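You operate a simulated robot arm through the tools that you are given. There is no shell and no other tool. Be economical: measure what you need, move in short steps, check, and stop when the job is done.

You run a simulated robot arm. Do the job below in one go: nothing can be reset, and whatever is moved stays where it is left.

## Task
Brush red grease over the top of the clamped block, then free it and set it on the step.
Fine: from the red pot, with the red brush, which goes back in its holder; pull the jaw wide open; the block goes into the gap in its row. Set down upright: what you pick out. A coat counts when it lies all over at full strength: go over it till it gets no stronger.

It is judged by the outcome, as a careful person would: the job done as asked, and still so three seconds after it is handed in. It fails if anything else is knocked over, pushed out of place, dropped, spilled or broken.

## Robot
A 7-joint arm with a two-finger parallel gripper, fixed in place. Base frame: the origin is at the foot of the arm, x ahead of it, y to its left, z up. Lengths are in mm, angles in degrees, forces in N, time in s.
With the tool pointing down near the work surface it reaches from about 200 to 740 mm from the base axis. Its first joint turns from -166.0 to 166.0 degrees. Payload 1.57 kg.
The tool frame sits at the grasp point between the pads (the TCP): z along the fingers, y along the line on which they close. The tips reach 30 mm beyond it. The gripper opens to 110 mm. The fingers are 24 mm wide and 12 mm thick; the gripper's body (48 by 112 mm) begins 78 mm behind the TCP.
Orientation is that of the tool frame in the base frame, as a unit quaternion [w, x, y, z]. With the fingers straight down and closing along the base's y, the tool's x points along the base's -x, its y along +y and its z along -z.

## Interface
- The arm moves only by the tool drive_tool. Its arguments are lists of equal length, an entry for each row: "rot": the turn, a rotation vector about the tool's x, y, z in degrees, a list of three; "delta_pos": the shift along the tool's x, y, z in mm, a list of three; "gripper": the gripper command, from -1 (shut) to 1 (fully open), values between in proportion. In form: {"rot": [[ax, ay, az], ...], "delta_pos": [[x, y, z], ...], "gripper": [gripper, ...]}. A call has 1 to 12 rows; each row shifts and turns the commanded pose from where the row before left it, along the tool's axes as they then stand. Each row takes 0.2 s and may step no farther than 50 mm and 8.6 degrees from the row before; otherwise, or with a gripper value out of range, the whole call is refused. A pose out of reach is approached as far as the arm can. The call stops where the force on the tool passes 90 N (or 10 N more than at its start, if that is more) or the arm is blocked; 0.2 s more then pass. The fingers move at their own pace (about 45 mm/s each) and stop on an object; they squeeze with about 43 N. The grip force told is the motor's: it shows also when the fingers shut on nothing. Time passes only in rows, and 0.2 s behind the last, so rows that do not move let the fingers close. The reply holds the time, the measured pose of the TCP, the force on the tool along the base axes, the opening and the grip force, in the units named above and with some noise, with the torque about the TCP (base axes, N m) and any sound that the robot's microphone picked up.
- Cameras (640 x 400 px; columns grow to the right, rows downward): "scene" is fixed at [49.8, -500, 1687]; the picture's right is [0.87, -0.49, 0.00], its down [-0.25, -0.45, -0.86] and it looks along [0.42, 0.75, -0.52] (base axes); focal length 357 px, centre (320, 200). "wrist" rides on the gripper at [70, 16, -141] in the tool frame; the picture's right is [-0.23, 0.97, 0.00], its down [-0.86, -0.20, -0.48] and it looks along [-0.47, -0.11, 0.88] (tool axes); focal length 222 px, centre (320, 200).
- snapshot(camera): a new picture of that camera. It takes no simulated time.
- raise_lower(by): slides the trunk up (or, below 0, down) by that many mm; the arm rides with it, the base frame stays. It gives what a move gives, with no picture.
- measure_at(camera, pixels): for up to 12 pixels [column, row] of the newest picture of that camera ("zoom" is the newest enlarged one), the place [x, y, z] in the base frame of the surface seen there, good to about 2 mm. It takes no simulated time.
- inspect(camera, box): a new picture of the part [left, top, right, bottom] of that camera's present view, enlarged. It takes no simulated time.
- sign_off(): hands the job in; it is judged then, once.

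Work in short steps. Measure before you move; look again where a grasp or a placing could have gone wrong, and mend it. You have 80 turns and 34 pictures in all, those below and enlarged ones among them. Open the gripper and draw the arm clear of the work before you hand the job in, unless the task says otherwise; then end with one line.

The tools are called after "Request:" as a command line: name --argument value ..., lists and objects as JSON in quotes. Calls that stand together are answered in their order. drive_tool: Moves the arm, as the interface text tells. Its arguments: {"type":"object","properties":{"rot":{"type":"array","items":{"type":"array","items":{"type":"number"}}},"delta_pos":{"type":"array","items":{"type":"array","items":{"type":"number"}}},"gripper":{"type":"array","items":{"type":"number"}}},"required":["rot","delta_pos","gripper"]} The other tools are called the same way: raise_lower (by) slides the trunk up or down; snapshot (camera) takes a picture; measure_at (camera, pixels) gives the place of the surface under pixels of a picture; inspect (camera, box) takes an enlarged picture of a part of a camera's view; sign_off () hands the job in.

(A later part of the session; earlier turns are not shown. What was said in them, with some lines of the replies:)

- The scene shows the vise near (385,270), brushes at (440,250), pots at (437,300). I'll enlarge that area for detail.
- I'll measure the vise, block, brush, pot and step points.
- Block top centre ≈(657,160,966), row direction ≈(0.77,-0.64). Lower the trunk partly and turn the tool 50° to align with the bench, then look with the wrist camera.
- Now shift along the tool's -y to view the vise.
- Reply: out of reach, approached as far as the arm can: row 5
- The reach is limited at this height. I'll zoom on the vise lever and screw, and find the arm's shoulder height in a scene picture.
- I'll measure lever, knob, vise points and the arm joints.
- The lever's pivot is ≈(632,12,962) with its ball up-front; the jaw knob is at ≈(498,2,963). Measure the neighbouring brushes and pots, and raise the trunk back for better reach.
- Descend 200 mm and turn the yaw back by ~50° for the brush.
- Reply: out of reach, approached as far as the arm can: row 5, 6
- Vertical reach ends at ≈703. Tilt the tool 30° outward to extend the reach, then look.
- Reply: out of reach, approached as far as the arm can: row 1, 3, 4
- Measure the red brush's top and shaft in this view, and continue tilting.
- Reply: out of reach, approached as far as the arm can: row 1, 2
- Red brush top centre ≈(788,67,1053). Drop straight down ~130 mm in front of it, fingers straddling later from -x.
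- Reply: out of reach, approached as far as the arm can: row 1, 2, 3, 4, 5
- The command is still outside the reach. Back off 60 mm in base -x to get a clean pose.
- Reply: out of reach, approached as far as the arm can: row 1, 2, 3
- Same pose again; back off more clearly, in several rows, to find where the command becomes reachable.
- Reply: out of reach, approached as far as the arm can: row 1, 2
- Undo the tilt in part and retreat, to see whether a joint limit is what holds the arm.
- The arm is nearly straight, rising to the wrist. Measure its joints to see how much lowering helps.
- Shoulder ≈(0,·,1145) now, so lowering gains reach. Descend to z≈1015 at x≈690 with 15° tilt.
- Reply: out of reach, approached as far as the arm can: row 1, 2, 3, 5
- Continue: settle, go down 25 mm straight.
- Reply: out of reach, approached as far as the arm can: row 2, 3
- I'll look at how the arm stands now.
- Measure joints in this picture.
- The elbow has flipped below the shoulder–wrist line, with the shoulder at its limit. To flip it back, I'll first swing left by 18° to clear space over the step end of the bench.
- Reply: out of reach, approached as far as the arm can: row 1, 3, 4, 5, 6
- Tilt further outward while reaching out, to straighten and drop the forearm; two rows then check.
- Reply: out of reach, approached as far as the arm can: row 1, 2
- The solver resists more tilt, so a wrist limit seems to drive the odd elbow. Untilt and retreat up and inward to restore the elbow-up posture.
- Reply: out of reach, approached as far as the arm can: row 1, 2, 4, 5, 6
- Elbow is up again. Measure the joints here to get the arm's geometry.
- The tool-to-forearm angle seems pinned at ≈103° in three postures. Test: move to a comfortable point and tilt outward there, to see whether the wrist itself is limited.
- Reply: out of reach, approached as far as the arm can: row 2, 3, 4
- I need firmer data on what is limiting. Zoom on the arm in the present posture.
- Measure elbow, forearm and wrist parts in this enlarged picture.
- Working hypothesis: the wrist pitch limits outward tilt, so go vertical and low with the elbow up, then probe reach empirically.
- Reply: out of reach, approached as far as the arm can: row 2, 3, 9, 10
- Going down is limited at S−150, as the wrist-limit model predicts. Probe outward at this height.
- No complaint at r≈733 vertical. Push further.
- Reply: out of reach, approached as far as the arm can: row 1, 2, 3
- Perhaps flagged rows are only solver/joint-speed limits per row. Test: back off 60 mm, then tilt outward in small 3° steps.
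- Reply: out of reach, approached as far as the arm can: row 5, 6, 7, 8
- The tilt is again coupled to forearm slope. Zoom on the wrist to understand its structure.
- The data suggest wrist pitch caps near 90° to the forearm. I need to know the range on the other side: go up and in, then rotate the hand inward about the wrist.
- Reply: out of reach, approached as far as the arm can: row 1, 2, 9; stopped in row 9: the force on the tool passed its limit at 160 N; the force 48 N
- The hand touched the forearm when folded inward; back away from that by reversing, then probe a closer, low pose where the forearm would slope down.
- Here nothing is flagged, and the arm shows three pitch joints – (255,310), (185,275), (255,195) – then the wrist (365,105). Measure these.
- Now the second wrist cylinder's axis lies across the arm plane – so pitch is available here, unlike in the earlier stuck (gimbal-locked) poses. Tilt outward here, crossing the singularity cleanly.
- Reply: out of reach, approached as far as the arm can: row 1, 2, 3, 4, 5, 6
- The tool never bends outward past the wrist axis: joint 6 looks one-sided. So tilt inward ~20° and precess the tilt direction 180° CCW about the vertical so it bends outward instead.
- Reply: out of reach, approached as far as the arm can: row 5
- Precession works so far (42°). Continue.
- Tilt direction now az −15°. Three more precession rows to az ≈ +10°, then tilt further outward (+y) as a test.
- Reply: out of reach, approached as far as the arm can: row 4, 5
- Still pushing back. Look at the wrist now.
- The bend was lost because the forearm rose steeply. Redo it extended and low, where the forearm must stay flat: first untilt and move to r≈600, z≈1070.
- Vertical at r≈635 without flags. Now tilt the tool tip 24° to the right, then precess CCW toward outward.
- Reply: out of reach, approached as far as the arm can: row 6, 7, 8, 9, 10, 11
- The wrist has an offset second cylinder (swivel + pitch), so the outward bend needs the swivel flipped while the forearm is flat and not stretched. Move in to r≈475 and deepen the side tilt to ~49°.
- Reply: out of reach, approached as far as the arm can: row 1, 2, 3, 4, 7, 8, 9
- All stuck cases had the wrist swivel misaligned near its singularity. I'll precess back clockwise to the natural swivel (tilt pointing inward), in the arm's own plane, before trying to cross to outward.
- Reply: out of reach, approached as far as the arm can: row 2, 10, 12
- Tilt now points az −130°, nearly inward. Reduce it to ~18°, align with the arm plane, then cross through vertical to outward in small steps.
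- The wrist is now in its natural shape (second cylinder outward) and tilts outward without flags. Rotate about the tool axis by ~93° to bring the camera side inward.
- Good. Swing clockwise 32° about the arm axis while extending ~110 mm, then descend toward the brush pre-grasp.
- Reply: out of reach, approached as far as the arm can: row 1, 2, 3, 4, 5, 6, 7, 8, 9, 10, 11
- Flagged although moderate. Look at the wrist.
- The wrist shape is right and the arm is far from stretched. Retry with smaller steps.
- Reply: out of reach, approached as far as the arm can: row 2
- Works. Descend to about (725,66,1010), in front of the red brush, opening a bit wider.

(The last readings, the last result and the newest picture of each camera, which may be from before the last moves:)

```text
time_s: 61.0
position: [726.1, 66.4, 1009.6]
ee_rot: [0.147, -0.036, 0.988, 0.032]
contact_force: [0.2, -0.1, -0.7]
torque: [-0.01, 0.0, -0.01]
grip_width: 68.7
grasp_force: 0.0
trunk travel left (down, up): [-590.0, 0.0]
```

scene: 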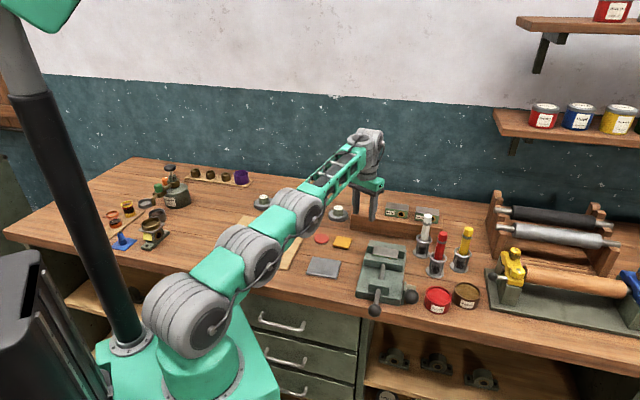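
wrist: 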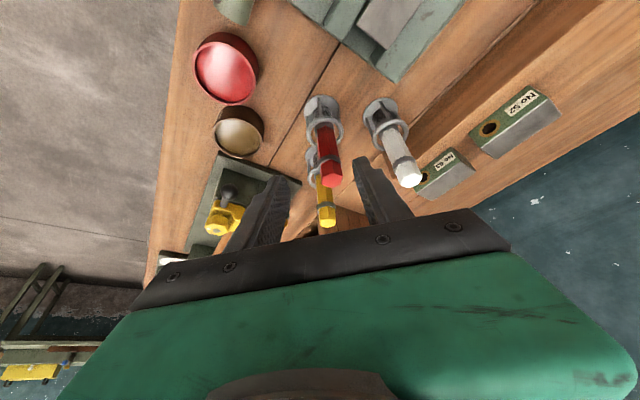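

At (726,66,1010). Advance 62 mm onto the handle, check reach and look before closing.

Request:
drive_tool --rot '[[0, 0, 0], [0, 0, 0], [0, 0, 0], [0, 0, 0]]' --delta_pos '[[-19.7, -1.5, 6], [-19.7, -1.5, 6], [-19.7, -1.5, 6], [0, 0, 0]]' --gripper '[0.25, 0.25, 0.25, 0.25]'

Request:
snapshot --camera "wrist"

```text
time_s: 62.0
position: [786.8, 66.8, 1011.1]
ee_rot: [0.147, -0.037, 0.988, 0.032]
contact_force: [0.1, 0.4, -0.7]
torque: [-0.02, -0.01, 0.02]
grip_width: 68.9
grasp_force: 0.0
trunk travel left (down, up): [-590.0, 0.0]
```

```text
12 pictures are left
```

wrist: 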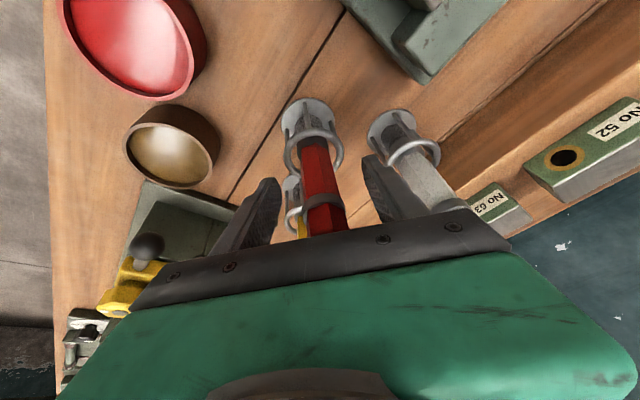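

The red handle lies between the fingers. Close and verify.

Request:
drive_tool --rot '[[0, 0, 0], [0, 0, 0], [0, 0, 0], [0, 0, 0], [0, 0, 0]]' --delta_pos '[[0, 0, 0], [0, 0, 0], [0, 0, 0], [0, 0, 0], [0, 0, 0]]' --gripper '[-1, -1, -1, -1, -1]'

Request:
drive_tool --rot '[[0, 0, 0], [0, 0, 0], [0, 0, 0], [0, 0, 0], [0, 0, 0]]' --delta_pos '[[-7.4, 1.35, -23.9], [-7.4, 1.35, -23.9], [-7.4, 1.35, -23.9], [-7.4, 1.35, -23.9], [0, 0, 0]]' --gripper '[-1, -1, -1, -1, -1]'

Request:
inspect --camera "scene" --box '[340, 140, 500, 320]'

```text
time_s: 63.2
position: [786.8, 65.9, 1011.6]
ee_rot: [0.147, -0.036, 0.988, 0.032]
contact_force: [-0.7, 0.8, 0.6]
torque: [0.01, -0.02, -0.03]
grip_width: 25.5
grasp_force: 35.6
trunk travel left (down, up): [-590.0, 0.0]
```

```text
time_s: 64.4
position: [785.9, 65.7, 1110.8]
ee_rot: [0.147, -0.037, 0.988, 0.032]
contact_force: [-0.3, -0.6, -0.8]
torque: [0.0, -0.02, 0.02]
grip_width: 25.5
grasp_force: 37.2
trunk travel left (down, up): [-590.0, 0.0]
```

```text
2.22 times, centred on (420, 230) of scene
```

zoom: 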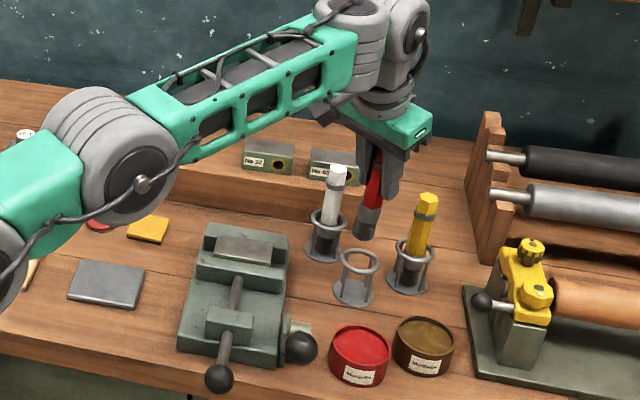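

Brush is out of its holder. Measure bristle end, holder and pot.

Request:
measure_at --camera "zoom" --pixels '[[363, 237], [365, 228], [367, 205], [373, 180], [375, 160], [342, 262], [377, 264], [360, 250], [358, 272], [360, 345], [333, 345], [388, 348]]'

```text
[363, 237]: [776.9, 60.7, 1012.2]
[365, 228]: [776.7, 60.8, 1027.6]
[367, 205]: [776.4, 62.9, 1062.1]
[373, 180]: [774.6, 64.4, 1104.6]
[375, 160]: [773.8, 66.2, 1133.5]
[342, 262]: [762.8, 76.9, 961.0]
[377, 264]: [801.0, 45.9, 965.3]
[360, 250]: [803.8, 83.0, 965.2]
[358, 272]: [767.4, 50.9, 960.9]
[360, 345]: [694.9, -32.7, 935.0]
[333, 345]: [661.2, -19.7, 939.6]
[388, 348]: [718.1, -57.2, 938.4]
```

Bristle end is ~100 mm below the TCP; pot centre ≈(695,-33), grease at z 935. Move above the pot.

Request:
drive_tool --rot '[[0, 0, 0], [0, 0, 0], [0, 0, 0], [0, 0, 0], [0, 0, 0]]' --delta_pos '[[22.8, -22.3, -8.3], [22.8, -22.3, -8.3], [22.8, -22.3, -8.3], [22.8, -22.3, -8.3], [0, 0, 0]]' --gripper '[-1, -1, -1, -1, -1]'

```text
time_s: 65.6
position: [697.4, -34.0, 1110.8]
ee_rot: [0.148, -0.036, 0.988, 0.033]
contact_force: [0.5, 0.6, -0.8]
torque: [0.02, 0.02, 0.02]
grip_width: 25.6
grasp_force: 37.1
trunk travel left (down, up): [-590.0, 0.0]
```

Over the pot. Dip to ~15 mm into the grease, swirl a little, and lift.

Request:
drive_tool --rot '[[0, 0, 0], [0, 0, 0], [0, 0, 0], [0, 0, 0], [0, 0, 0], [0, 0, 0], [0, 0, 0], [0, 0, 0], [0, 0, 0], [0, 0, 0]]' --delta_pos '[[7.4, -1.35, 23.9], [7.4, -1.35, 23.9], [7.4, -1.35, 23.9], [3.8, -0.7, 12.4], [0, 5, 0], [0, -10, 0], [0, 5, 0], [-7.4, 1.35, -23.9], [-7.4, 1.35, -23.9], [-7.4, 1.35, -23.9]]' --gripper '[-1, -1, -1, -1, -1, -1, -1, -1, -1, -1]'

Request:
inspect --camera "scene" --box '[340, 180, 480, 330]'

```text
time_s: 67.8
position: [697.3, -31.4, 1094.8]
ee_rot: [0.145, -0.036, 0.988, 0.033]
contact_force: [-0.2, -0.5, -0.5]
torque: [0.01, -0.02, 0.01]
grip_width: 25.7
grasp_force: 37.2
trunk travel left (down, up): [-590.0, 0.0]
```

```text
2.67 times, centred on (410, 255) of scene
```

zoom: 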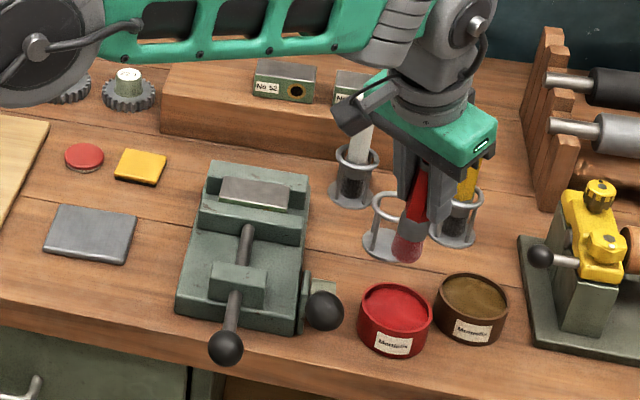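

Bristles are loaded. Move over the block (centre ≈(657,160,966)), touch down and make the first strokes.

Request:
drive_tool --rot '[[0, 0, 0], [0, 0, 0], [0, 0, 0], [0, 0, 0], [0, 0, 0], [0, 0, 0], [0, 0, 0]]' --delta_pos '[[4.8, 38.7, -0.9], [4.8, 38.7, -0.9], [4.8, 38.7, -0.9], [4.8, 38.7, -0.9], [4.8, 38.7, -0.9], [28.9, 14.7, 10.7], [5.9, -1.1, 19.1]]' --gripper '[-1, -1, -1, -1, -1, -1, -1]'

```text
time_s: 69.4
position: [629.1, 173.4, 1067.8]
ee_rot: [0.148, -0.037, 0.988, 0.033]
contact_force: [0.6, -1.0, 0.6]
torque: [0.0, 0.01, 0.02]
grip_width: 25.1
grasp_force: 36.6
trunk travel left (down, up): [-590.0, 0.0]
```

No contact yet at z 1068; go 5 mm lower and stroke both lanes.

Request:
drive_tool --rot '[[0, 0, 0], [0, 0, 0], [0, 0, 0], [0, 0, 0], [0, 0, 0], [0, 0, 0], [0, 0, 0]]' --delta_pos '[[1.5, -0.3, 4.8], [-18, -21, 4.35], [-18, -21, 4.35], [-11.3, 10.5, 4.1], [18, 21, -4.35], [18, 21, -4.35], [0, 0, 0]]' --gripper '[-1, -1, -1, -1, -1, -1, -1]'

Request:
inspect --camera "scene" --box '[345, 225, 425, 285]'

```text
time_s: 71.0
position: [641.7, 185.1, 1062.1]
ee_rot: [0.148, -0.037, 0.988, 0.033]
contact_force: [0.2, -0.3, -0.1]
torque: [0.0, 0.02, 0.02]
grip_width: 25.6
grasp_force: 36.6
trunk travel left (down, up): [-590.0, 0.0]
```

```text
6.67 times, centred on (385, 255) of scene
```

zoom: 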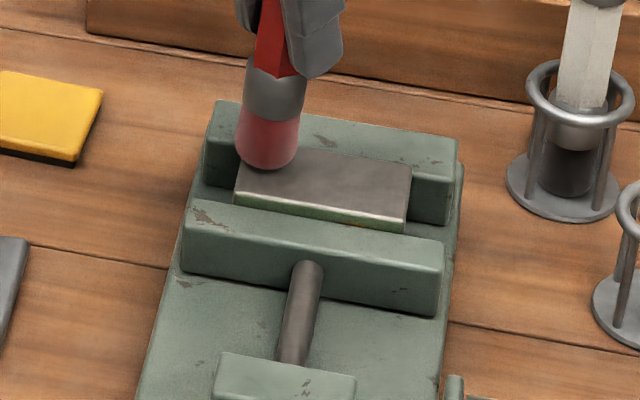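

No clear coat yet. Measure the bristle end and the block top.

Request:
measure_at --camera "zoom" --pixels '[[266, 163], [268, 140], [247, 166], [412, 168], [405, 220], [235, 205], [330, 185], [300, 160]]'

```text
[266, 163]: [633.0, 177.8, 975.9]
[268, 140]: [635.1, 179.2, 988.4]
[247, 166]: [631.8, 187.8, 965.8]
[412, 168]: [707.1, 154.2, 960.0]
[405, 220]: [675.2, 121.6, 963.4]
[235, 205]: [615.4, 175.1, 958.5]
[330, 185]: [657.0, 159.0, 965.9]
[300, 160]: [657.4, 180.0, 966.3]
```

The tip only grazes. Press 5 mm lower and stroke wider lanes.

Request:
drive_tool --rot '[[0, 0, 0], [0, 0, 0], [0, 0, 0], [0, 0, 0], [0, 0, 0], [0, 0, 0], [0, 0, 0], [0, 0, 0]]' --delta_pos '[[2.7, 2.6, 4.6], [-13.5, -15.8, 3.27], [-13.5, -15.8, 3.27], [-13.5, -15.8, 3.27], [12.7, -11.8, -4.6], [13.5, 15.8, -3.27], [13.5, 15.8, -3.27], [13.5, 15.8, -3.27]]' --gripper '[-1, -1, -1, -1, -1, -1, -1, -1]'

Request:
inspect --camera "scene" --box '[345, 225, 425, 285]'

```text
time_s: 72.8
position: [626.8, 174.3, 1057.1]
ee_rot: [0.147, -0.037, 0.988, 0.032]
contact_force: [-1.6, 1.1, 6.9]
torque: [0.01, 0.2, -0.04]
grip_width: 25.5
grasp_force: 36.9
trunk travel left (down, up): [-590.0, 0.0]
```

```text
6.67 times, centred on (385, 255) of scene
```

zoom: 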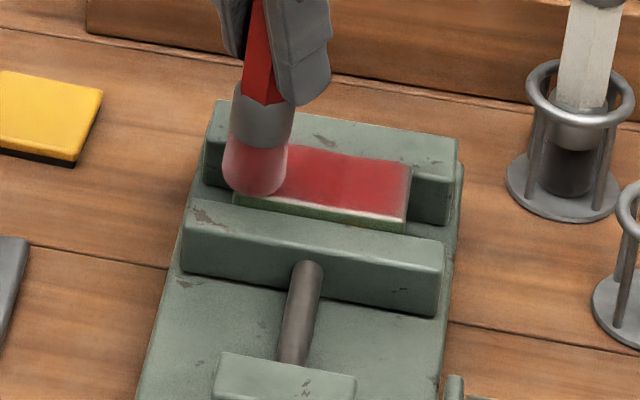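

A coat forms with 7 N contact; the edges are weaker. More passes over three lanes, front edge first.

Request:
drive_tool --rot '[[0, 0, 0], [0, 0, 0], [0, 0, 0], [0, 0, 0], [0, 0, 0], [0, 0, 0], [0, 0, 0], [0, 0, 0], [0, 0, 0], [0, 0, 0], [0, 0, 0], [0, 0, 0]]' --delta_pos '[[2.1, -2, -0.8], [-14.5, -17, 3.5], [-14.5, -17, 3.5], [-14.5, -17, 3.5], [-8.5, 7.9, 3.1], [14.5, 17, -3.5], [14.5, 17, -3.5], [14.5, 17, -3.5], [-7.8, 7.2, 2.8], [-14.5, -17, 3.5], [-14.5, -17, 3.5], [-14.5, -17, 3.5]]' --gripper '[-1, -1, -1, -1, -1, -1, -1, -1, -1, -1, -1, -1]'

```text
time_s: 75.4
position: [691.4, 141.8, 1058.4]
ee_rot: [0.149, -0.036, 0.988, 0.032]
contact_force: [1.1, 0.4, 5.6]
torque: [-0.08, -0.07, -0.02]
grip_width: 25.6
grasp_force: 37.1
trunk travel left (down, up): [-590.0, 0.0]
```

Re-dip for a full load: lift, go to the pot, dip, swirl, lift.

Request:
drive_tool --rot '[[0, 0, 0], [0, 0, 0], [0, 0, 0], [0, 0, 0], [0, 0, 0], [0, 0, 0], [0, 0, 0], [0, 0, 0], [0, 0, 0], [0, 0, 0], [0, 0, 0]]' --delta_pos '[[-11.8, 2.2, -38.2], [1.4, -43.4, -2.9], [1.4, -43.4, -2.9], [1.4, -43.4, -2.9], [1.4, -43.4, -2.9], [11.4, -2.1, 36.7], [11.4, -2.1, 36.7], [0, 6, 0], [0, -6, 0], [-11.4, 2.1, -36.7], [-11.4, 2.1, -36.7]]' --gripper '[-1, -1, -1, -1, -1, -1, -1, -1, -1, -1, -1]'

```text
time_s: 77.8
position: [696.7, -32.7, 1095.8]
ee_rot: [0.146, -0.037, 0.988, 0.033]
contact_force: [-0.2, 0.9, -0.9]
torque: [0.02, 0.01, 0.03]
grip_width: 25.3
grasp_force: 36.7
trunk travel left (down, up): [-590.0, 0.0]
```

Return to the block's front-left corner and stroke again.

Request:
drive_tool --rot '[[0, 0, 0], [0, 0, 0], [0, 0, 0], [0, 0, 0], [0, 0, 0], [0, 0, 0], [0, 0, 0], [0, 0, 0], [0, 0, 0], [0, 0, 0], [0, 0, 0], [0, 0, 0]]' --delta_pos '[[10.9, 42.4, -1], [10.9, 42.4, -1], [10.9, 42.4, -1], [10.9, 42.4, -1], [10.9, 42.4, -1], [11.5, -2.1, 37.2], [-14.5, -17, 3.5], [-14.5, -17, 3.5], [-14.5, -17, 3.5], [-8.5, 7.9, 3.1], [21.75, 25.5, -5.25], [21.75, 25.5, -5.25]]' --gripper '[-1, -1, -1, -1, -1, -1, -1, -1, -1, -1, -1, -1]'

Request:
drive_tool --rot '[[0, 0, 0], [0, 0, 0], [0, 0, 0], [0, 0, 0], [0, 0, 0], [0, 0, 0], [0, 0, 0], [0, 0, 0], [0, 0, 0], [0, 0, 0], [0, 0, 0]]' --delta_pos '[[-7.8, 7.2, 2.8], [-14.5, -17, 3.5], [-14.5, -17, 3.5], [-14.5, -17, 3.5], [7.8, -7.2, -2.8], [14.5, 17, -3.5], [14.5, 17, -3.5], [14.5, 17, -3.5], [8.5, -7.9, -3.1], [-21.75, -25.5, 5.25], [-21.75, -25.5, 5.25]]' --gripper '[-1, -1, -1, -1, -1, -1, -1, -1, -1, -1, -1]'

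Request:
drive_tool --rot '[[0, 0, 0], [0, 0, 0]]' --delta_pos '[[-11.8, 2.2, -38.2], [0, -45, -3]]' --gripper '[-1, -1]'

Request:
inspect --camera "scene" --box '[345, 225, 425, 285]'

```text
time_s: 80.4
position: [635.2, 184.5, 1058.1]
ee_rot: [0.148, -0.037, 0.988, 0.032]
contact_force: [1.1, -0.1, -0.4]
torque: [0.0, -0.02, -0.03]
grip_width: 25.5
grasp_force: 37.0
trunk travel left (down, up): [-590.0, 0.0]
```

```text
time_s: 82.8
position: [675.5, 127.5, 1058.8]
ee_rot: [0.147, -0.037, 0.988, 0.032]
contact_force: [0.1, 0.3, -1.0]
torque: [-0.02, 0.0, -0.02]
grip_width: 25.4
grasp_force: 36.9
trunk travel left (down, up): [-590.0, 0.0]
```

```text
time_s: 83.4
position: [677.6, 79.5, 1099.3]
ee_rot: [0.148, -0.036, 0.988, 0.032]
contact_force: [-0.1, -0.1, -0.3]
torque: [0.03, -0.01, 0.03]
grip_width: 25.3
grasp_force: 36.6
trunk travel left (down, up): [-590.0, 0.0]
```

```text
6.67 times, centred on (385, 255) of scene
```

zoom: 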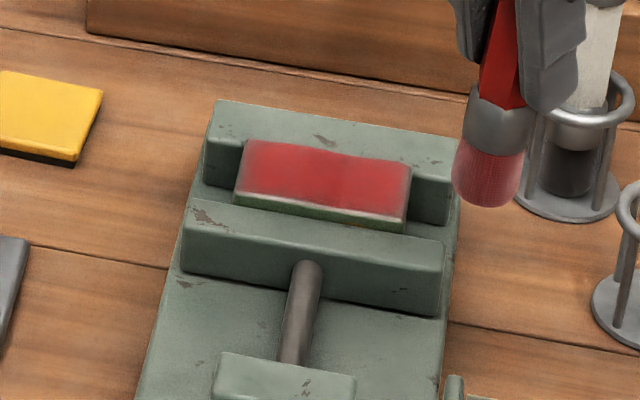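

Coat is nearly even; the edges are slightly paler. One more loaded coat pressed a bit deeper, including the edges and ends.

Request:
drive_tool --rot '[[0, 0, 0], [0, 0, 0], [0, 0, 0], [0, 0, 0], [0, 0, 0], [0, 0, 0], [0, 0, 0], [0, 0, 0], [0, 0, 0]]' --delta_pos '[[-3.8, -37.5, -1], [-3.8, -37.5, -1], [-3.8, -37.5, -1], [11.4, -2.1, 36.7], [11.4, -2.1, 36.7], [0, 6, 0], [0, -6, 0], [-11.4, 2.1, -36.7], [-11.4, 2.1, -36.7]]' --gripper '[-1, -1, -1, -1, -1, -1, -1, -1, -1]'

Request:
drive_tool --rot '[[0, 0, 0], [0, 0, 0], [0, 0, 0], [0, 0, 0], [0, 0, 0], [0, 0, 0], [0, 0, 0], [0, 0, 0], [0, 0, 0], [0, 0, 0], [0, 0, 0], [0, 0, 0]]' --delta_pos '[[11.4, 42.4, -1.1], [11.4, 42.4, -1.1], [11.4, 42.4, -1.1], [11.4, 42.4, -1.1], [11.4, 42.4, -1.1], [12.7, -2.3, 41], [-15, -17.6, 3.6], [-15, -17.6, 3.6], [-15, -17.6, 3.6], [-8.5, 7.9, 3.1], [22.5, 26.4, -5.4], [22.5, 26.4, -5.4]]' --gripper '[-1, -1, -1, -1, -1, -1, -1, -1, -1, -1, -1, -1]'

Request:
drive_tool --rot '[[0, 0, 0], [0, 0, 0], [0, 0, 0], [0, 0, 0], [0, 0, 0], [0, 0, 0], [0, 0, 0], [0, 0, 0], [0, 0, 0], [0, 0, 0], [0, 0, 0], [0, 0, 0]]' --delta_pos '[[-8.5, 7.9, 3.1], [-15, -17.6, 3.6], [-15, -17.6, 3.6], [-15, -17.6, 3.6], [16.9, -15.8, -6.1], [15, 17.6, -3.6], [15, 17.6, -3.6], [15, 17.6, -3.6], [-16.9, 15.8, 6.1], [8.5, -7.9, -3.1], [-22.5, -26.4, 5.4], [-22.5, -26.4, 5.4]]' --gripper '[-1, -1, -1, -1, -1, -1, -1, -1, -1, -1, -1, -1]'

Request:
drive_tool --rot '[[0, 0, 0], [0, 0, 0]]' --delta_pos '[[-11.8, 2.2, -38.2], [0, -45, -3]]' --gripper '[-1, -1]'

Request:
inspect --camera "scene" --box '[345, 225, 425, 285]'

```text
time_s: 85.4
position: [699.6, -29.5, 1098.6]
ee_rot: [0.147, -0.037, 0.988, 0.032]
contact_force: [0.3, -0.9, -0.6]
torque: [0.01, 0.01, 0.02]
grip_width: 25.5
grasp_force: 36.7
trunk travel left (down, up): [-590.0, 0.0]
```

```text
time_s: 88.0
position: [631.0, 186.4, 1057.1]
ee_rot: [0.148, -0.037, 0.988, 0.031]
contact_force: [0.3, -0.3, -0.9]
torque: [0.02, -0.05, 0.01]
grip_width: 25.4
grasp_force: 36.8
trunk travel left (down, up): [-590.0, 0.0]
```

```text
time_s: 90.6
position: [683.1, 138.4, 1056.5]
ee_rot: [0.147, -0.037, 0.988, 0.032]
contact_force: [-0.1, 1.0, -0.1]
torque: [-0.02, 0.05, -0.04]
grip_width: 25.4
grasp_force: 36.8
trunk travel left (down, up): [-590.0, 0.0]
```

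```text
time_s: 91.2
position: [686.1, 92.2, 1099.3]
ee_rot: [0.147, -0.037, 0.988, 0.032]
contact_force: [1.0, -0.1, -0.3]
torque: [0.03, 0.0, -0.01]
grip_width: 25.2
grasp_force: 37.0
trunk travel left (down, up): [-590.0, 0.0]
```

```text
6.67 times, centred on (385, 255) of scene
```

zoom: 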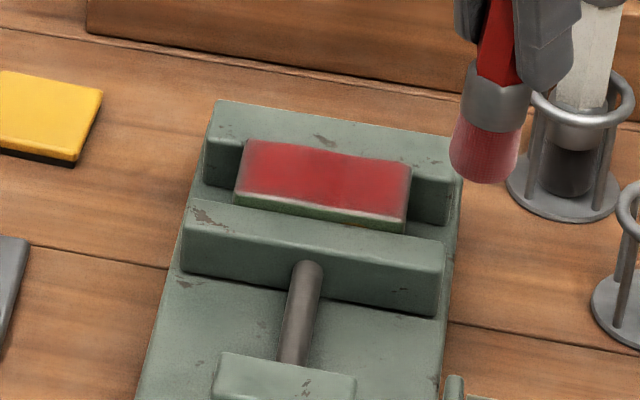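

The coat looks unchanged from the last, but the end readings showed no contact force. Check whether the brush slipped in the grip.

Request:
measure_at --camera "zoom" --pixels '[[483, 182], [483, 172], [487, 120], [495, 60], [400, 175], [398, 208], [250, 150], [245, 185]]'

```text
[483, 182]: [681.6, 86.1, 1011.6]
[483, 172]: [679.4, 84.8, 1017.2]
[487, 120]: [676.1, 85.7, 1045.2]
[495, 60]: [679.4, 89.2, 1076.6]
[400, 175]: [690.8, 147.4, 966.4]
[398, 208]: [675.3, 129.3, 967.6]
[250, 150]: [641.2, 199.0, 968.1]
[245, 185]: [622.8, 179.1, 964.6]
```

The brush slipped ~10 mm up in the grip, so the last passes only hovered. It's freshly loaded: repeat at z≈1050.

Request:
drive_tool --rot '[[0, 0, 0], [0, 0, 0], [0, 0, 0], [0, 0, 0], [0, 0, 0], [0, 0, 0], [0, 0, 0], [0, 0, 0], [0, 0, 0], [0, 0, 0]]' --delta_pos '[[18.2, 29.3, -4], [18.2, 29.3, -4], [18.2, 29.3, -4], [7.2, -1.3, 23.3], [7.2, -1.3, 23.3], [-15, -17.6, 3.6], [-15, -17.6, 3.6], [-15, -17.6, 3.6], [-8.5, 7.9, 3.1], [22.5, 26.4, -5.4]]' --gripper '[-1, -1, -1, -1, -1, -1, -1, -1, -1, -1]'

```text
time_s: 93.4
position: [656.3, 162.6, 1053.6]
ee_rot: [0.153, -0.037, 0.987, 0.034]
contact_force: [0.9, -5.1, 40.0]
torque: [-0.67, -0.43, -0.11]
grip_width: 25.4
grasp_force: 37.2
trunk travel left (down, up): [-590.0, 0.0]
```

Too firm (40 N). Raise 4 mm and continue the pattern.

Request:
drive_tool --rot '[[0, 0, 0], [0, 0, 0], [0, 0, 0], [0, 0, 0], [0, 0, 0], [0, 0, 0], [0, 0, 0], [0, 0, 0], [0, 0, 0], [0, 0, 0], [0, 0, 0], [0, 0, 0]]' --delta_pos '[[-1.2, 0.2, -3.8], [22.5, 26.4, -5.4], [-8.5, 7.9, 3.1], [-15, -17.6, 3.6], [-15, -17.6, 3.6], [-15, -17.6, 3.6], [16.9, -15.8, -6.1], [15, 17.6, -3.6], [15, 17.6, -3.6], [15, 17.6, -3.6], [-8.5, 7.9, 3.1], [-22.5, -26.4, 5.4]]' --gripper '[-1, -1, -1, -1, -1, -1, -1, -1, -1, -1, -1, -1]'

Request:
drive_tool --rot '[[0, 0, 0], [0, 0, 0], [0, 0, 0]]' --delta_pos '[[0, 0, 0], [-13, 2.4, -42], [0, -45, -3]]' --gripper '[-1, -1, -1]'

Request:
inspect --camera "scene" --box '[345, 215, 425, 285]'

```text
time_s: 96.0
position: [653.7, 159.5, 1054.0]
ee_rot: [0.15, -0.038, 0.987, 0.034]
contact_force: [1.2, 6.6, 23.9]
torque: [0.46, -0.32, 0.05]
grip_width: 25.4
grasp_force: 36.8
trunk travel left (down, up): [-590.0, 0.0]
```

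```text
time_s: 96.8
position: [656.4, 113.0, 1095.3]
ee_rot: [0.145, -0.037, 0.988, 0.033]
contact_force: [0.2, -0.9, -0.2]
torque: [0.0, 0.04, 0.01]
grip_width: 25.3
grasp_force: 36.6
trunk travel left (down, up): [-590.0, 0.0]
```

```text
5.71 times, centred on (385, 250) of scene
```

zoom: 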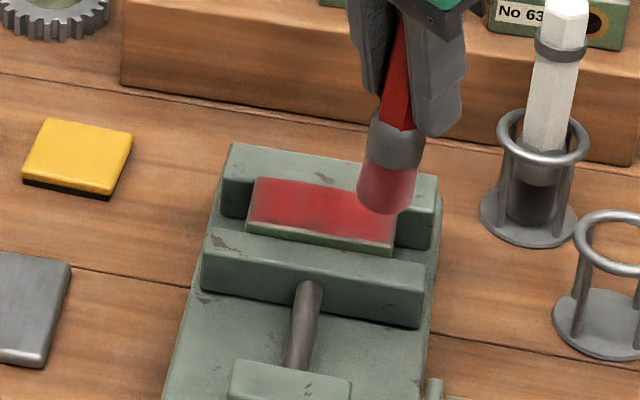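

Coat is uniform and no stronger than before – saturated. Return the brush: over the holder at (785.8,65.7), then lower.

Request:
drive_tool --rot '[[0, 0, 0], [0, 0, 0], [0, 0, 0], [0, 0, 0], [0, 0, 0]]' --delta_pos '[[-31.4, -14.2, 4.4], [-31.4, -14.2, 4.4], [-31.4, -14.2, 4.4], [-31.4, -14.2, 4.4], [0, 0, 0]]' --gripper '[-1, -1, -1, -1, -1]'

Request:
drive_tool --rot '[[0, 0, 0], [0, 0, 0], [0, 0, 0], [0, 0, 0], [0, 0, 0], [0, 0, 0]]' --delta_pos '[[6.3, -1.15, 20.4], [6.3, -1.15, 20.4], [6.3, -1.15, 20.4], [6.3, -1.15, 20.4], [5.3, -1, 17.2], [0, 0, 0]]' --gripper '[-1, -1, -1, -1, -1, -1]'

```text
time_s: 98.0
position: [785.0, 66.7, 1115.4]
ee_rot: [0.147, -0.037, 0.988, 0.033]
contact_force: [-0.4, -0.2, -0.5]
torque: [0.02, -0.01, -0.01]
grip_width: 25.4
grasp_force: 36.2
trunk travel left (down, up): [-590.0, 0.0]
```

```text
time_s: 99.4
position: [786.0, 67.2, 1005.7]
ee_rot: [0.144, -0.037, 0.988, 0.032]
contact_force: [0.0, -3.3, -1.1]
torque: [-0.13, 0.07, 0.0]
grip_width: 25.5
grasp_force: 36.7
trunk travel left (down, up): [-590.0, 0.0]
```

Brush is seated. Release, retreat along −x, rise, and rotate the tool 42° CCW about the vertical for lever and block.

Request:
drive_tool --rot '[[0, 0, 0], [0, 0, 0], [0, 0, 0], [0, 0, 0], [0, 0, 0], [0, 0, 0], [0, 0, 0], [0, 0, 0]]' --delta_pos '[[0, 0, 0], [0, 0, 0], [0, 0, 0], [23.9, 2.1, -7.3], [23.9, 2.1, -7.3], [23.9, 2.1, -7.3], [-11.8, 2.2, -38.2], [-11.8, 2.2, -38.2]]' --gripper '[0.15, 0.15, 0.15, 0.15, 0.15, 0.15, 0.15, 0.15]'

Request:
drive_tool --rot '[[-2.44, 0.45, -8.02], [-2.44, 0.45, -8.02], [-2.44, 0.45, -8.02], [-2.44, 0.45, -8.02], [-2.44, 0.45, -8.02]]' --delta_pos '[[10, -14, 0], [10, -14, 0], [10, -14, 0], [10, -14, 0], [10, -14, 0]]' --gripper '[0.15, 0.15, 0.15, 0.15, 0.15]'

Request:
inspect --camera "scene" --box '[340, 200, 480, 330]'

```text
time_s: 101.2
position: [713.1, 70.5, 1092.6]
ee_rot: [0.147, -0.037, 0.988, 0.032]
contact_force: [-0.1, 0.1, 0.8]
torque: [0.01, -0.02, -0.04]
grip_width: 63.5
grasp_force: 0.1
trunk travel left (down, up): [-590.0, 0.0]
```

```text
time_s: 102.4
position: [696.0, -12.4, 1073.3]
ee_rot: [0.126, -0.39, 0.908, 0.082]
contact_force: [-0.3, 0.1, -0.1]
torque: [0.01, 0.01, 0.01]
grip_width: 63.2
grasp_force: 0.0
trunk travel left (down, up): [-590.0, 0.0]
```

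```text
3.08 times, centred on (410, 265) of scene
```

zoom: 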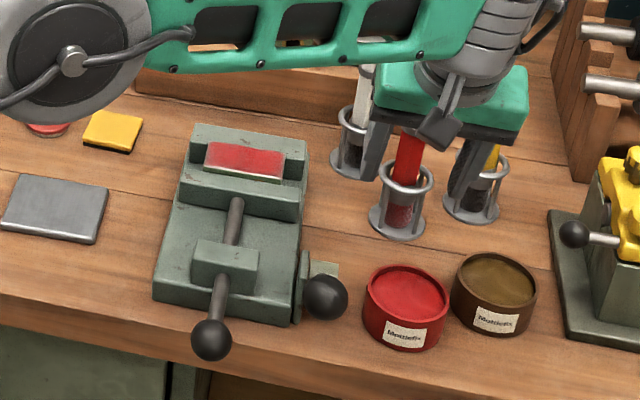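

Brush is back in its holder. Lever ball centre ≈(578,-42,997), pivot ≈(632,14,956). Grip the ball across the pivot axis and try swinging it 20° upward.

Request:
drive_tool --rot '[[0, 0, 0], [0, 0, 0], [0, 0, 0], [0, 0, 0], [0, 0, 0], [0, 0, 0], [0, 0, 0], [0, 0, 0], [0, 0, 0]]' --delta_pos '[[32.9, 21.9, -9], [32.9, 21.9, -9], [32.9, 21.9, -9], [11.1, -1.9, 36.2], [11.1, -1.9, 36.2], [0, 0, 0], [0, 0, 0], [0, 0, 0], [0, 0, 0]]' --gripper '[0.15, 0.15, 0.15, 0.15, 0.15, -1, -1, -1, -1]'

Request:
drive_tool --rot '[[0, 0, 0], [0, 0, 0], [0, 0, 0]]' --delta_pos '[[-8.3, 0.2, -5.8], [-8.3, 0.2, -5.8], [0, 0, 0]]' --gripper '[-1, -1, -1]'

```text
time_s: 104.4
position: [577.6, -42.5, 998.4]
ee_rot: [0.127, -0.387, 0.91, 0.081]
contact_force: [15.0, -12.6, -2.7]
torque: [-0.18, -0.11, -0.17]
grip_width: 37.7
grasp_force: 36.2
trunk travel left (down, up): [-590.0, 0.0]
```

```text
time_s: 105.2
position: [585.3, -33.5, 1010.2]
ee_rot: [0.125, -0.387, 0.91, 0.084]
contact_force: [4.5, -21.0, -9.2]
torque: [-0.76, 0.87, 0.02]
grip_width: 37.4
grasp_force: 43.4
trunk travel left (down, up): [-590.0, 0.0]
```

The lever follows upward with light force. Continue the arc to past vertical.

Request:
drive_tool --rot '[[0, 0, 0], [0, 0, 0], [0, 0, 0], [0, 0, 0], [0, 0, 0], [0, 0, 0], [0, 0, 0]]' --delta_pos '[[-13.3, 0, -5.5], [-13.3, 0, -5.5], [-15.2, -0.3, -0.9], [-15.2, -0.3, -0.9], [-14.5, -0.6, 4.5], [-14.5, -0.6, 4.5], [0, 0, 0]]' --gripper '[-1, -1, -1, -1, -1, -1, -1]'

Request:
inspect --camera "scene" --box '[340, 200, 460, 320]'

```text
time_s: 106.8
position: [645.0, 25.6, 1042.3]
ee_rot: [0.127, -0.39, 0.908, 0.082]
contact_force: [-4.4, -8.5, 4.8]
torque: [-0.62, 0.84, 0.2]
grip_width: 37.1
grasp_force: 42.9
trunk travel left (down, up): [-590.0, 0.0]
```

```text
3.33 times, centred on (400, 260) of scene
```

zoom: 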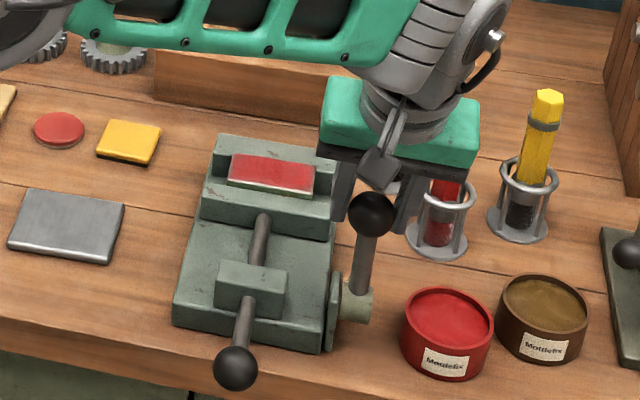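

Lever is upright. Push on until it stops, release, rise, and transit toward the jaw knob at ≈(500,3,944).

Request:
drive_tool --rot '[[0, 0, 0], [0, 0, 0], [0, 0, 0], [0, 0, 0]]' --delta_pos '[[-9.7, -0.7, 8], [-9.7, -0.7, 8], [-9.7, -0.7, 8], [0, 0, 0]]' --gripper '[-1, -1, -1, -1]'

Request:
drive_tool --rot '[[0, 0, 0], [0, 0, 0], [0, 0, 0], [0, 0, 0], [0, 0, 0], [0, 0, 0], [0, 0, 0], [0, 0, 0]]' --delta_pos '[[0, 0, 0], [0, 0, 0], [-8.8, 1.5, -28.6], [-8.8, 1.5, -28.6], [36.2, 23, -9.9], [36.2, 23, -9.9], [36.2, 23, -9.9], [36.2, 23, -9.9]]' --gripper '[0.15, 0.15, 0.15, 0.15, 0.15, 0.15, 0.15, 0.15]'

```text
time_s: 107.8
position: [666.6, 48.3, 1026.5]
ee_rot: [0.125, -0.388, 0.91, 0.083]
contact_force: [0.6, 1.5, -0.1]
torque: [-0.01, -0.02, -0.05]
grip_width: 0.0
grasp_force: 21.1
trunk travel left (down, up): [-590.0, 0.0]
```

```text
time_s: 109.6
position: [496.5, 2.4, 1087.0]
ee_rot: [0.127, -0.388, 0.909, 0.081]
contact_force: [0.4, 0.3, -0.1]
torque: [0.01, -0.05, -0.01]
grip_width: 63.4
grasp_force: 0.1
trunk travel left (down, up): [-590.0, 0.0]
```

The lever hit its end stop and the ball slid free. Descend on the knob, grip it, and pull the jaw out along −v.

Request:
drive_tool --rot '[[0, 0, 0], [0, 0, 0], [0, 0, 0], [0, 0, 0], [0, 0, 0], [0, 0, 0], [0, 0, 0], [0, 0, 0]]' --delta_pos '[[10, -3.5, 32.7], [10, -3, 32.7], [10, -1.7, 32.7], [10, -1.7, 34.5], [0, 0, 0], [0, 0, 0], [0, 0, 0], [0, 0, 0]]' --gripper '[0.15, 0.15, 0.15, 0.15, -1, -1, -1, -1]'

Request:
drive_tool --rot '[[0, 0, 0], [0, 0, 0], [0, 0, 0], [0, 0, 0], [0, 0, 0], [0, 0, 0], [0, 0, 0], [0, 0, 0], [0, 0, 0]]' --delta_pos '[[7.6, 0.3, -2.3], [7.6, 0.3, -2.3], [7.6, 0.3, -2.3], [7.6, 0.3, -2.3], [7.6, 0.3, -2.3], [7.6, 0.3, -2.3], [7.6, 0.3, -2.3], [7.6, 0.3, -2.3], [0, 0, 0]]' --gripper '[-1, -1, -1, -1, -1, -1, -1, -1, -1]'

Request:
inspect --camera "scene" --box '[340, 200, 460, 320]'

```text
time_s: 111.4
position: [496.7, 2.8, 946.2]
ee_rot: [0.125, -0.389, 0.909, 0.082]
contact_force: [-10.3, 9.5, 0.1]
torque: [0.26, -0.13, 0.16]
grip_width: 35.4
grasp_force: 34.8
trunk travel left (down, up): [-590.0, 0.0]
```

```text
time_s: 113.4
position: [451.6, -43.0, 945.8]
ee_rot: [0.124, -0.389, 0.909, 0.083]
contact_force: [-16.6, 18.7, -21.2]
torque: [-0.3, 0.13, 0.25]
grip_width: 35.2
grasp_force: 42.6
trunk travel left (down, up): [-590.0, 0.0]
```

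```text
3.33 times, centred on (400, 260) of scene
```

zoom: 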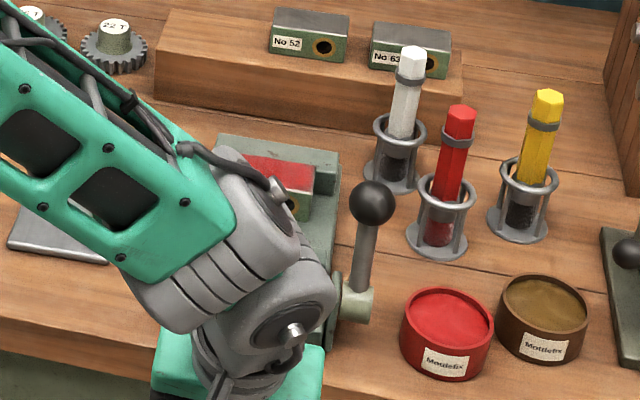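

The jaw has slid 64 mm with the knob still gripped. Pull on to its stop, release, rise; and measure the step's blocks from this picture.

Request:
drive_tool --rot '[[0, 0, 0], [0, 0, 0], [0, 0, 0], [0, 0, 0], [0, 0, 0]]' --delta_pos '[[7.6, 0.3, -2.3], [7.6, 0.3, -2.3], [7.6, 0.3, -2.3], [7.6, 0.3, -2.3], [0, 0, 0]]' --gripper '[-1, -1, -1, -1, -1]'

Request:
drive_tool --rot '[[0, 0, 0], [0, 0, 0], [0, 0, 0], [0, 0, 0], [0, 0, 0], [0, 0, 0]]' --delta_pos '[[0, 0, 0], [0, 0, 0], [-9.5, 1.7, -31], [-9.5, 1.7, -31], [-9.5, 1.7, -31], [-9.5, 1.7, -31]]' --gripper '[0.3, 0.3, 0.3, 0.3, 0.3, 0.3]'

Request:
measure_at --camera "zoom" --pixels '[[280, 11], [348, 19], [344, 40], [275, 31], [376, 26], [448, 33], [443, 52], [373, 43], [159, 76], [455, 105], [275, 48], [375, 62]]'

```text
time_s: 114.6
position: [433.4, -67.2, 949.3]
ee_rot: [0.126, -0.386, 0.911, 0.078]
contact_force: [0.5, -0.1, -0.2]
torque: [0.07, 0.0, 0.0]
grip_width: 0.0
grasp_force: 21.4
trunk travel left (down, up): [-590.0, 0.0]
```

```text
time_s: 116.0
position: [432.9, -66.4, 1078.7]
ee_rot: [0.127, -0.388, 0.909, 0.081]
contact_force: [-0.4, 0.7, -0.2]
torque: [0.02, 0.01, 0.01]
grip_width: 71.8
grasp_force: 0.1
trunk travel left (down, up): [-590.0, 0.0]
```

```text
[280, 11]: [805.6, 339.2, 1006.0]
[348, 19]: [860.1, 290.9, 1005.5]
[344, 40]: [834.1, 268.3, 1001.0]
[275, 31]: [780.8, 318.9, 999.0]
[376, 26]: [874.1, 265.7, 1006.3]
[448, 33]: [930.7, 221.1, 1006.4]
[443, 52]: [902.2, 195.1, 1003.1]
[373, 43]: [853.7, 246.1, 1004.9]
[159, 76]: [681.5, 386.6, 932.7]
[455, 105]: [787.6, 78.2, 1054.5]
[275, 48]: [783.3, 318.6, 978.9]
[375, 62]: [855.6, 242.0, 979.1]
```

The jaw is at its stop (knob slid out), wide open. Slot centre ≈(749,379). Go to the block: TCP (651,155), fingers astride its ends, descend to z≈968 and close.

Request:
drive_tool --rot '[[0, 0, 0], [0, 0, 0], [0, 0, 0], [0, 0, 0], [0, 0, 0], [0, 0, 0], [0, 0, 0], [0, 0, 0], [0, 0, 0]]' --delta_pos '[[-37.1, -1, 11.35], [-37.1, -1, 11.35], [-37.1, -1, 11.35], [-37.1, -1, 11.35], [-37.1, -1, 11.35], [-37.1, -1, 11.35], [-37.1, -1, 11.35], [-37.1, -1, 11.35], [0, 0, 0]]' --gripper '[0.3, 0.3, 0.3, 0.3, 0.73, 0.73, 0.73, 0.73, 0.73]'

Request:
drive_tool --rot '[[0, 0, 0], [0, 0, 0], [0, 0, 0]]' --delta_pos '[[10.8, -1.9, 35.2], [10.8, -1.9, 35.2], [0, 0, 0]]' --gripper '[0.73, 0.73, 0.73]'

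Request:
snapshot --camera "wrist"

```text
time_s: 118.0
position: [652.1, 154.6, 1079.8]
ee_rot: [0.126, -0.388, 0.909, 0.082]
contact_force: [-0.4, 0.4, 0.7]
torque: [0.0, 0.0, -0.04]
grip_width: 95.4
grasp_force: 0.0
trunk travel left (down, up): [-590.0, 0.0]
```

```text
time_s: 118.8
position: [649.7, 154.6, 1004.4]
ee_rot: [0.125, -0.388, 0.909, 0.082]
contact_force: [0.6, -0.5, 0.5]
torque: [-0.02, 0.01, -0.01]
grip_width: 95.1
grasp_force: 0.1
trunk travel left (down, up): [-590.0, 0.0]
```

```text
1 pictures are left
```

wrist: 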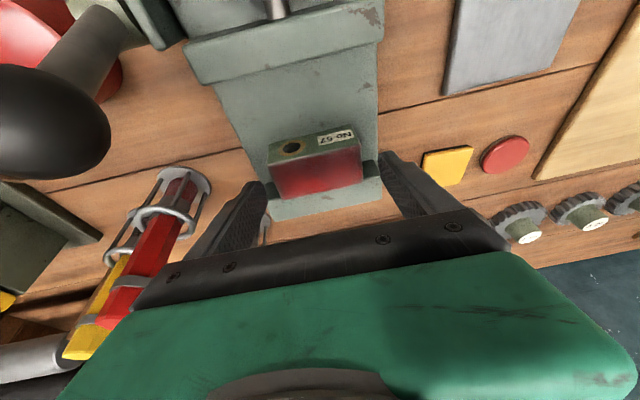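

The block "No 57" is centred between the fingers, label to the front. Descend, close on its ends, and lift.

Request:
drive_tool --rot '[[0, 0, 0], [0, 0, 0], [0, 0, 0], [0, 0, 0], [0, 0, 0], [0, 0, 0], [0, 0, 0]]' --delta_pos '[[5.2, -0.9, 17.1], [5.2, -0.9, 17.1], [0, 0, 0], [0, 0, 0], [0, 0, 0], [0, 0, 0], [0, 0, 0]]' --gripper '[0.73, 0.73, -1, -1, -1, -1, -1]'

Request:
drive_tool --rot '[[0, 0, 0], [0, 0, 0], [0, 0, 0], [0, 0, 0], [0, 0, 0], [0, 0, 0], [0, 0, 0]]' --delta_pos '[[-2.9, 0.5, -9.5], [-2.9, 0.5, -9.5], [-5.8, 1, -19], [-5.8, 1, -19], [-5.8, 1, -19], [-5.8, 1, -19], [0, 0, 0]]' --gripper '[-1, -1, -1, -1, -1, -1, -1]'

Request:
measure_at --camera "wrist" --pixels '[[271, 170], [361, 148], [362, 180], [277, 197], [318, 172], [330, 205]]'

```text
time_s: 120.4
position: [652.5, 154.8, 968.4]
ee_rot: [0.126, -0.387, 0.91, 0.081]
contact_force: [-1.4, 2.6, 0.6]
torque: [-0.01, -0.25, 0.0]
grip_width: 80.8
grasp_force: 43.1
trunk travel left (down, up): [-590.0, 0.0]
```

```text
time_s: 122.0
position: [651.7, 154.0, 1067.8]
ee_rot: [0.126, -0.389, 0.909, 0.082]
contact_force: [0.5, 0.1, -7.3]
torque: [-0.09, 0.07, -0.03]
grip_width: 79.8
grasp_force: 43.8
trunk travel left (down, up): [-590.0, 0.0]
```

```text
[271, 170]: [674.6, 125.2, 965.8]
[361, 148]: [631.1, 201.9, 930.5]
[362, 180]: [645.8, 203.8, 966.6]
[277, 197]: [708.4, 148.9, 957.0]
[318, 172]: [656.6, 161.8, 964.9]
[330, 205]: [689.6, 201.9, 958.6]
```

Block is held (≈80 mm wide, 7 N). Target TCP ≈(743,374) for the slot; move there high and see whether the reach suffices.

Request:
drive_tool --rot '[[0, 0, 0], [0, 0, 0], [0, 0, 0], [0, 0, 0], [0, 0, 0], [0, 0, 0], [0, 0, 0]]' --delta_pos '[[-35.3, 13.9, 11.6], [-35.3, 13.9, 11.6], [-35.3, 13.9, 11.6], [-35.3, 13.9, 11.6], [-35.3, 13.9, 11.6], [-35.3, 13.9, 11.6], [0, 0, 0]]' --gripper '[-1, -1, -1, -1, -1, -1, -1]'

```text
time_s: 123.6
position: [711.5, 322.2, 1055.2]
ee_rot: [0.127, -0.387, 0.91, 0.081]
contact_force: [0.7, -0.4, -7.2]
torque: [-0.07, 0.08, -0.02]
grip_width: 79.6
grasp_force: 43.0
out of reach, approached as far as the arm can: row 5, 6
trunk travel left (down, up): [-590.0, 0.0]
5 turns are left
```

Reach with 17° tilt is ~55 mm short. I'll set the block back on the vise bed (10 mm clear of the fixed jaw), open, tilt the tool 17° further, regrip and lift.

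Request:
drive_tool --rot '[[0, 0, 0], [0, 0, 0], [0, 0, 0], [0, 0, 0], [0, 0, 0], [0, 0, 0]]' --delta_pos '[[32.8, -14.2, -10.8], [32.8, -14.2, -10.8], [32.8, -14.2, -10.8], [32.8, -14.2, -10.8], [32.8, -14.2, -10.8], [0, 0, 0]]' --gripper '[-1, -1, -1, -1, -1, -1]'

Request:
drive_tool --rot '[[0, 0, 0], [0, 0, 0], [0, 0, 0], [0, 0, 0], [0, 0, 0]]' --delta_pos '[[6.3, -1.1, 20.5], [6.3, -1.1, 20.5], [6.3, -1.1, 20.5], [6.3, -1.1, 20.5], [0, 0, 0]]' --gripper '[-1, -1, -1, -1, -1]'

Request:
drive_tool --rot '[[0, 0, 0], [0, 0, 0], [0, 0, 0], [0, -5.7, 0], [0, -5.7, 0], [0, -5.7, 0], [0, 0, 0], [0, 0, 0], [0, 0, 0], [0, 0, 0], [0, 0, 0]]' --delta_pos '[[0, 0, 0], [0, 0, 0], [0, 0, 0], [0, 0, 0], [0, 0, 0], [0, 0, 0], [0, 0, 0], [0, 0, 0], [0, 0, 0], [0, 0, 0], [0, 0, 0]]' --gripper '[0.73, 0.73, 0.73, 0.73, 0.73, 0.73, 0.73, -1, -1, -1, -1]'

Request:
drive_tool --rot '[[0, 0, 0], [0, 0, 0], [0, 0, 0], [0, 0, 0], [0, 0, 0], [0, 0, 0]]' --delta_pos '[[-10.6, 1, -15.7], [-10.6, 1, -15.7], [-10.6, 1, -15.7], [-10.6, 1, -15.7], [-10.6, 1, -15.7], [0, 0, 0]]' --gripper '[-1, -1, -1, -1, -1, -1]'

```text
time_s: 125.0
position: [643.7, 149.3, 1053.9]
ee_rot: [0.126, -0.389, 0.909, 0.083]
contact_force: [0.2, 0.0, -7.5]
torque: [-0.1, 0.04, 0.0]
grip_width: 79.9
grasp_force: 42.1
trunk travel left (down, up): [-590.0, 0.0]
```

```text
time_s: 126.2
position: [645.5, 149.1, 971.2]
ee_rot: [0.127, -0.389, 0.909, 0.082]
contact_force: [-0.4, 0.5, -2.3]
torque: [-0.23, -0.01, 0.03]
grip_width: 79.5
grasp_force: 43.3
trunk travel left (down, up): [-590.0, 0.0]
```

```text
time_s: 128.6
position: [645.0, 149.3, 969.0]
ee_rot: [0.26, -0.372, 0.88, 0.138]
contact_force: [-0.2, -1.1, 0.4]
torque: [-0.16, -0.29, -0.06]
grip_width: 80.8
grasp_force: 42.5
trunk travel left (down, up): [-590.0, 0.0]
```

```text
time_s: 130.0
position: [646.1, 149.1, 1064.5]
ee_rot: [0.259, -0.372, 0.88, 0.139]
contact_force: [0.3, 0.2, -7.2]
torque: [-0.08, 0.06, 0.0]
grip_width: 80.1
grasp_force: 42.9
trunk travel left (down, up): [-590.0, 0.0]
4 turns are left
```

Regripped with 34° tilt and lifted (7.2 N). Move over the slot at TCP (742.8,373.9), high.

Request:
drive_tool --rot '[[0, 0, 0], [0, 0, 0], [0, 0, 0], [0, 0, 0], [0, 0, 0], [0, 0, 0], [0, 0, 0], [0, 0, 0]]' --delta_pos '[[-26.5, 11.9, 19.4], [-26.5, 11.9, 19.4], [-26.5, 11.9, 19.4], [-26.5, 11.9, 19.4], [-26.5, 11.9, 19.4], [-26.5, 11.9, 19.4], [-26.5, 11.9, 19.4], [0, 0, 0]]' --gripper '[-1, -1, -1, -1, -1, -1, -1, -1]'

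```text
time_s: 131.8
position: [743.6, 372.5, 1058.8]
ee_rot: [0.259, -0.373, 0.88, 0.14]
contact_force: [-0.1, -0.1, -7.4]
torque: [-0.1, 0.05, -0.03]
grip_width: 79.6
grasp_force: 42.9
trunk travel left (down, up): [-590.0, 0.0]
3 turns are left
```

Slot reached. Lower gently ~51 mm onto the step and take the last picture to check.

Request:
drive_tool --rot '[[0, 0, 0], [0, 0, 0], [0, 0, 0], [0, 0, 0], [0, 0, 0], [0, 0, 0], [0, 0, 0]]' --delta_pos '[[6.1, 0.9, 9.8], [6.4, -0.6, 9.5], [6.4, -0.6, 9.5], [6.4, -0.6, 9.5], [1.4, -0.13, 2.07], [1.4, -0.13, 2.07], [0, 0, 0]]' --gripper '[-1, -1, -1, -1, -1, -1, -1]'

Request:
inspect --camera "scene" --box '[330, 180, 450, 260]'

```text
time_s: 133.4
position: [741.6, 373.9, 1011.4]
ee_rot: [0.261, -0.372, 0.88, 0.138]
contact_force: [1.2, -1.2, 4.1]
torque: [-0.49, -0.25, 0.02]
grip_width: 79.8
grasp_force: 42.9
trunk travel left (down, up): [-590.0, 0.0]
```

```text
5.00 times, centred on (390, 220) of scene
2 turns are left
```

zoom: 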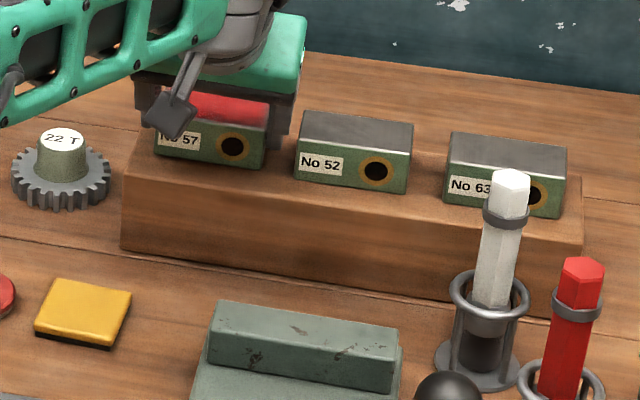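

Block No 57 stands in line in the gap, supported (net upward 4 N). Release by 5 mm per side, back out along the finger axis, and draw clear.

Request:
drive_tool --rot '[[0, 0, 0], [0, 0, 0], [0, 0, 0], [0, 0, 0]]' --delta_pos '[[0, 0, 0], [0, 0, 0], [0, 0, 0], [0, 0, 0]]' --gripper '[0.62, 0.62, 0.62, 0.62]'

Request:
drive_tool --rot '[[0, 0, 0], [0, 0, 0], [0, 0, 0], [0, 0, 0], [0, 0, 0], [0, 0, 0], [0, 0, 0], [0, 0, 0], [0, 0, 0]]' --delta_pos '[[0, 0, -15], [0, 0, -20], [0, 0, -25], [0, 0, -25], [0, 0, -35], [0, 0, -35], [0, 0, -35], [0, 0, -35], [0, 0, 0]]' --gripper '[0.62, 0.62, 0.62, 0.62, 0.62, 1, 1, 1, 1]'

```text
time_s: 134.4
position: [740.9, 374.6, 1009.7]
ee_rot: [0.259, -0.372, 0.88, 0.138]
contact_force: [-0.4, 0.3, -0.4]
torque: [0.0, 0.03, 0.0]
grip_width: 89.1
grasp_force: 0.1
trunk travel left (down, up): [-590.0, 0.0]
```

```text
time_s: 136.4
position: [661.4, 277.1, 1197.4]
ee_rot: [0.26, -0.371, 0.881, 0.138]
contact_force: [0.2, 0.4, 0.3]
torque: [0.03, -0.03, -0.01]
grip_width: 109.9
grasp_force: 0.2
trunk travel left (down, up): [-590.0, 0.0]
1 turns are left
```

The gripper is open and clear of the work, so I hand the job in.

Request:
sign_off

```text
The job is handed in.
```

I greased the top of block No 57 red, put the red brush back in its holder, pulled the vise jaw to its stop and set the block upright in the gap on the step. I took no picture after letting go of it, and its edges looked slightly paler, though another coat made no visible difference.
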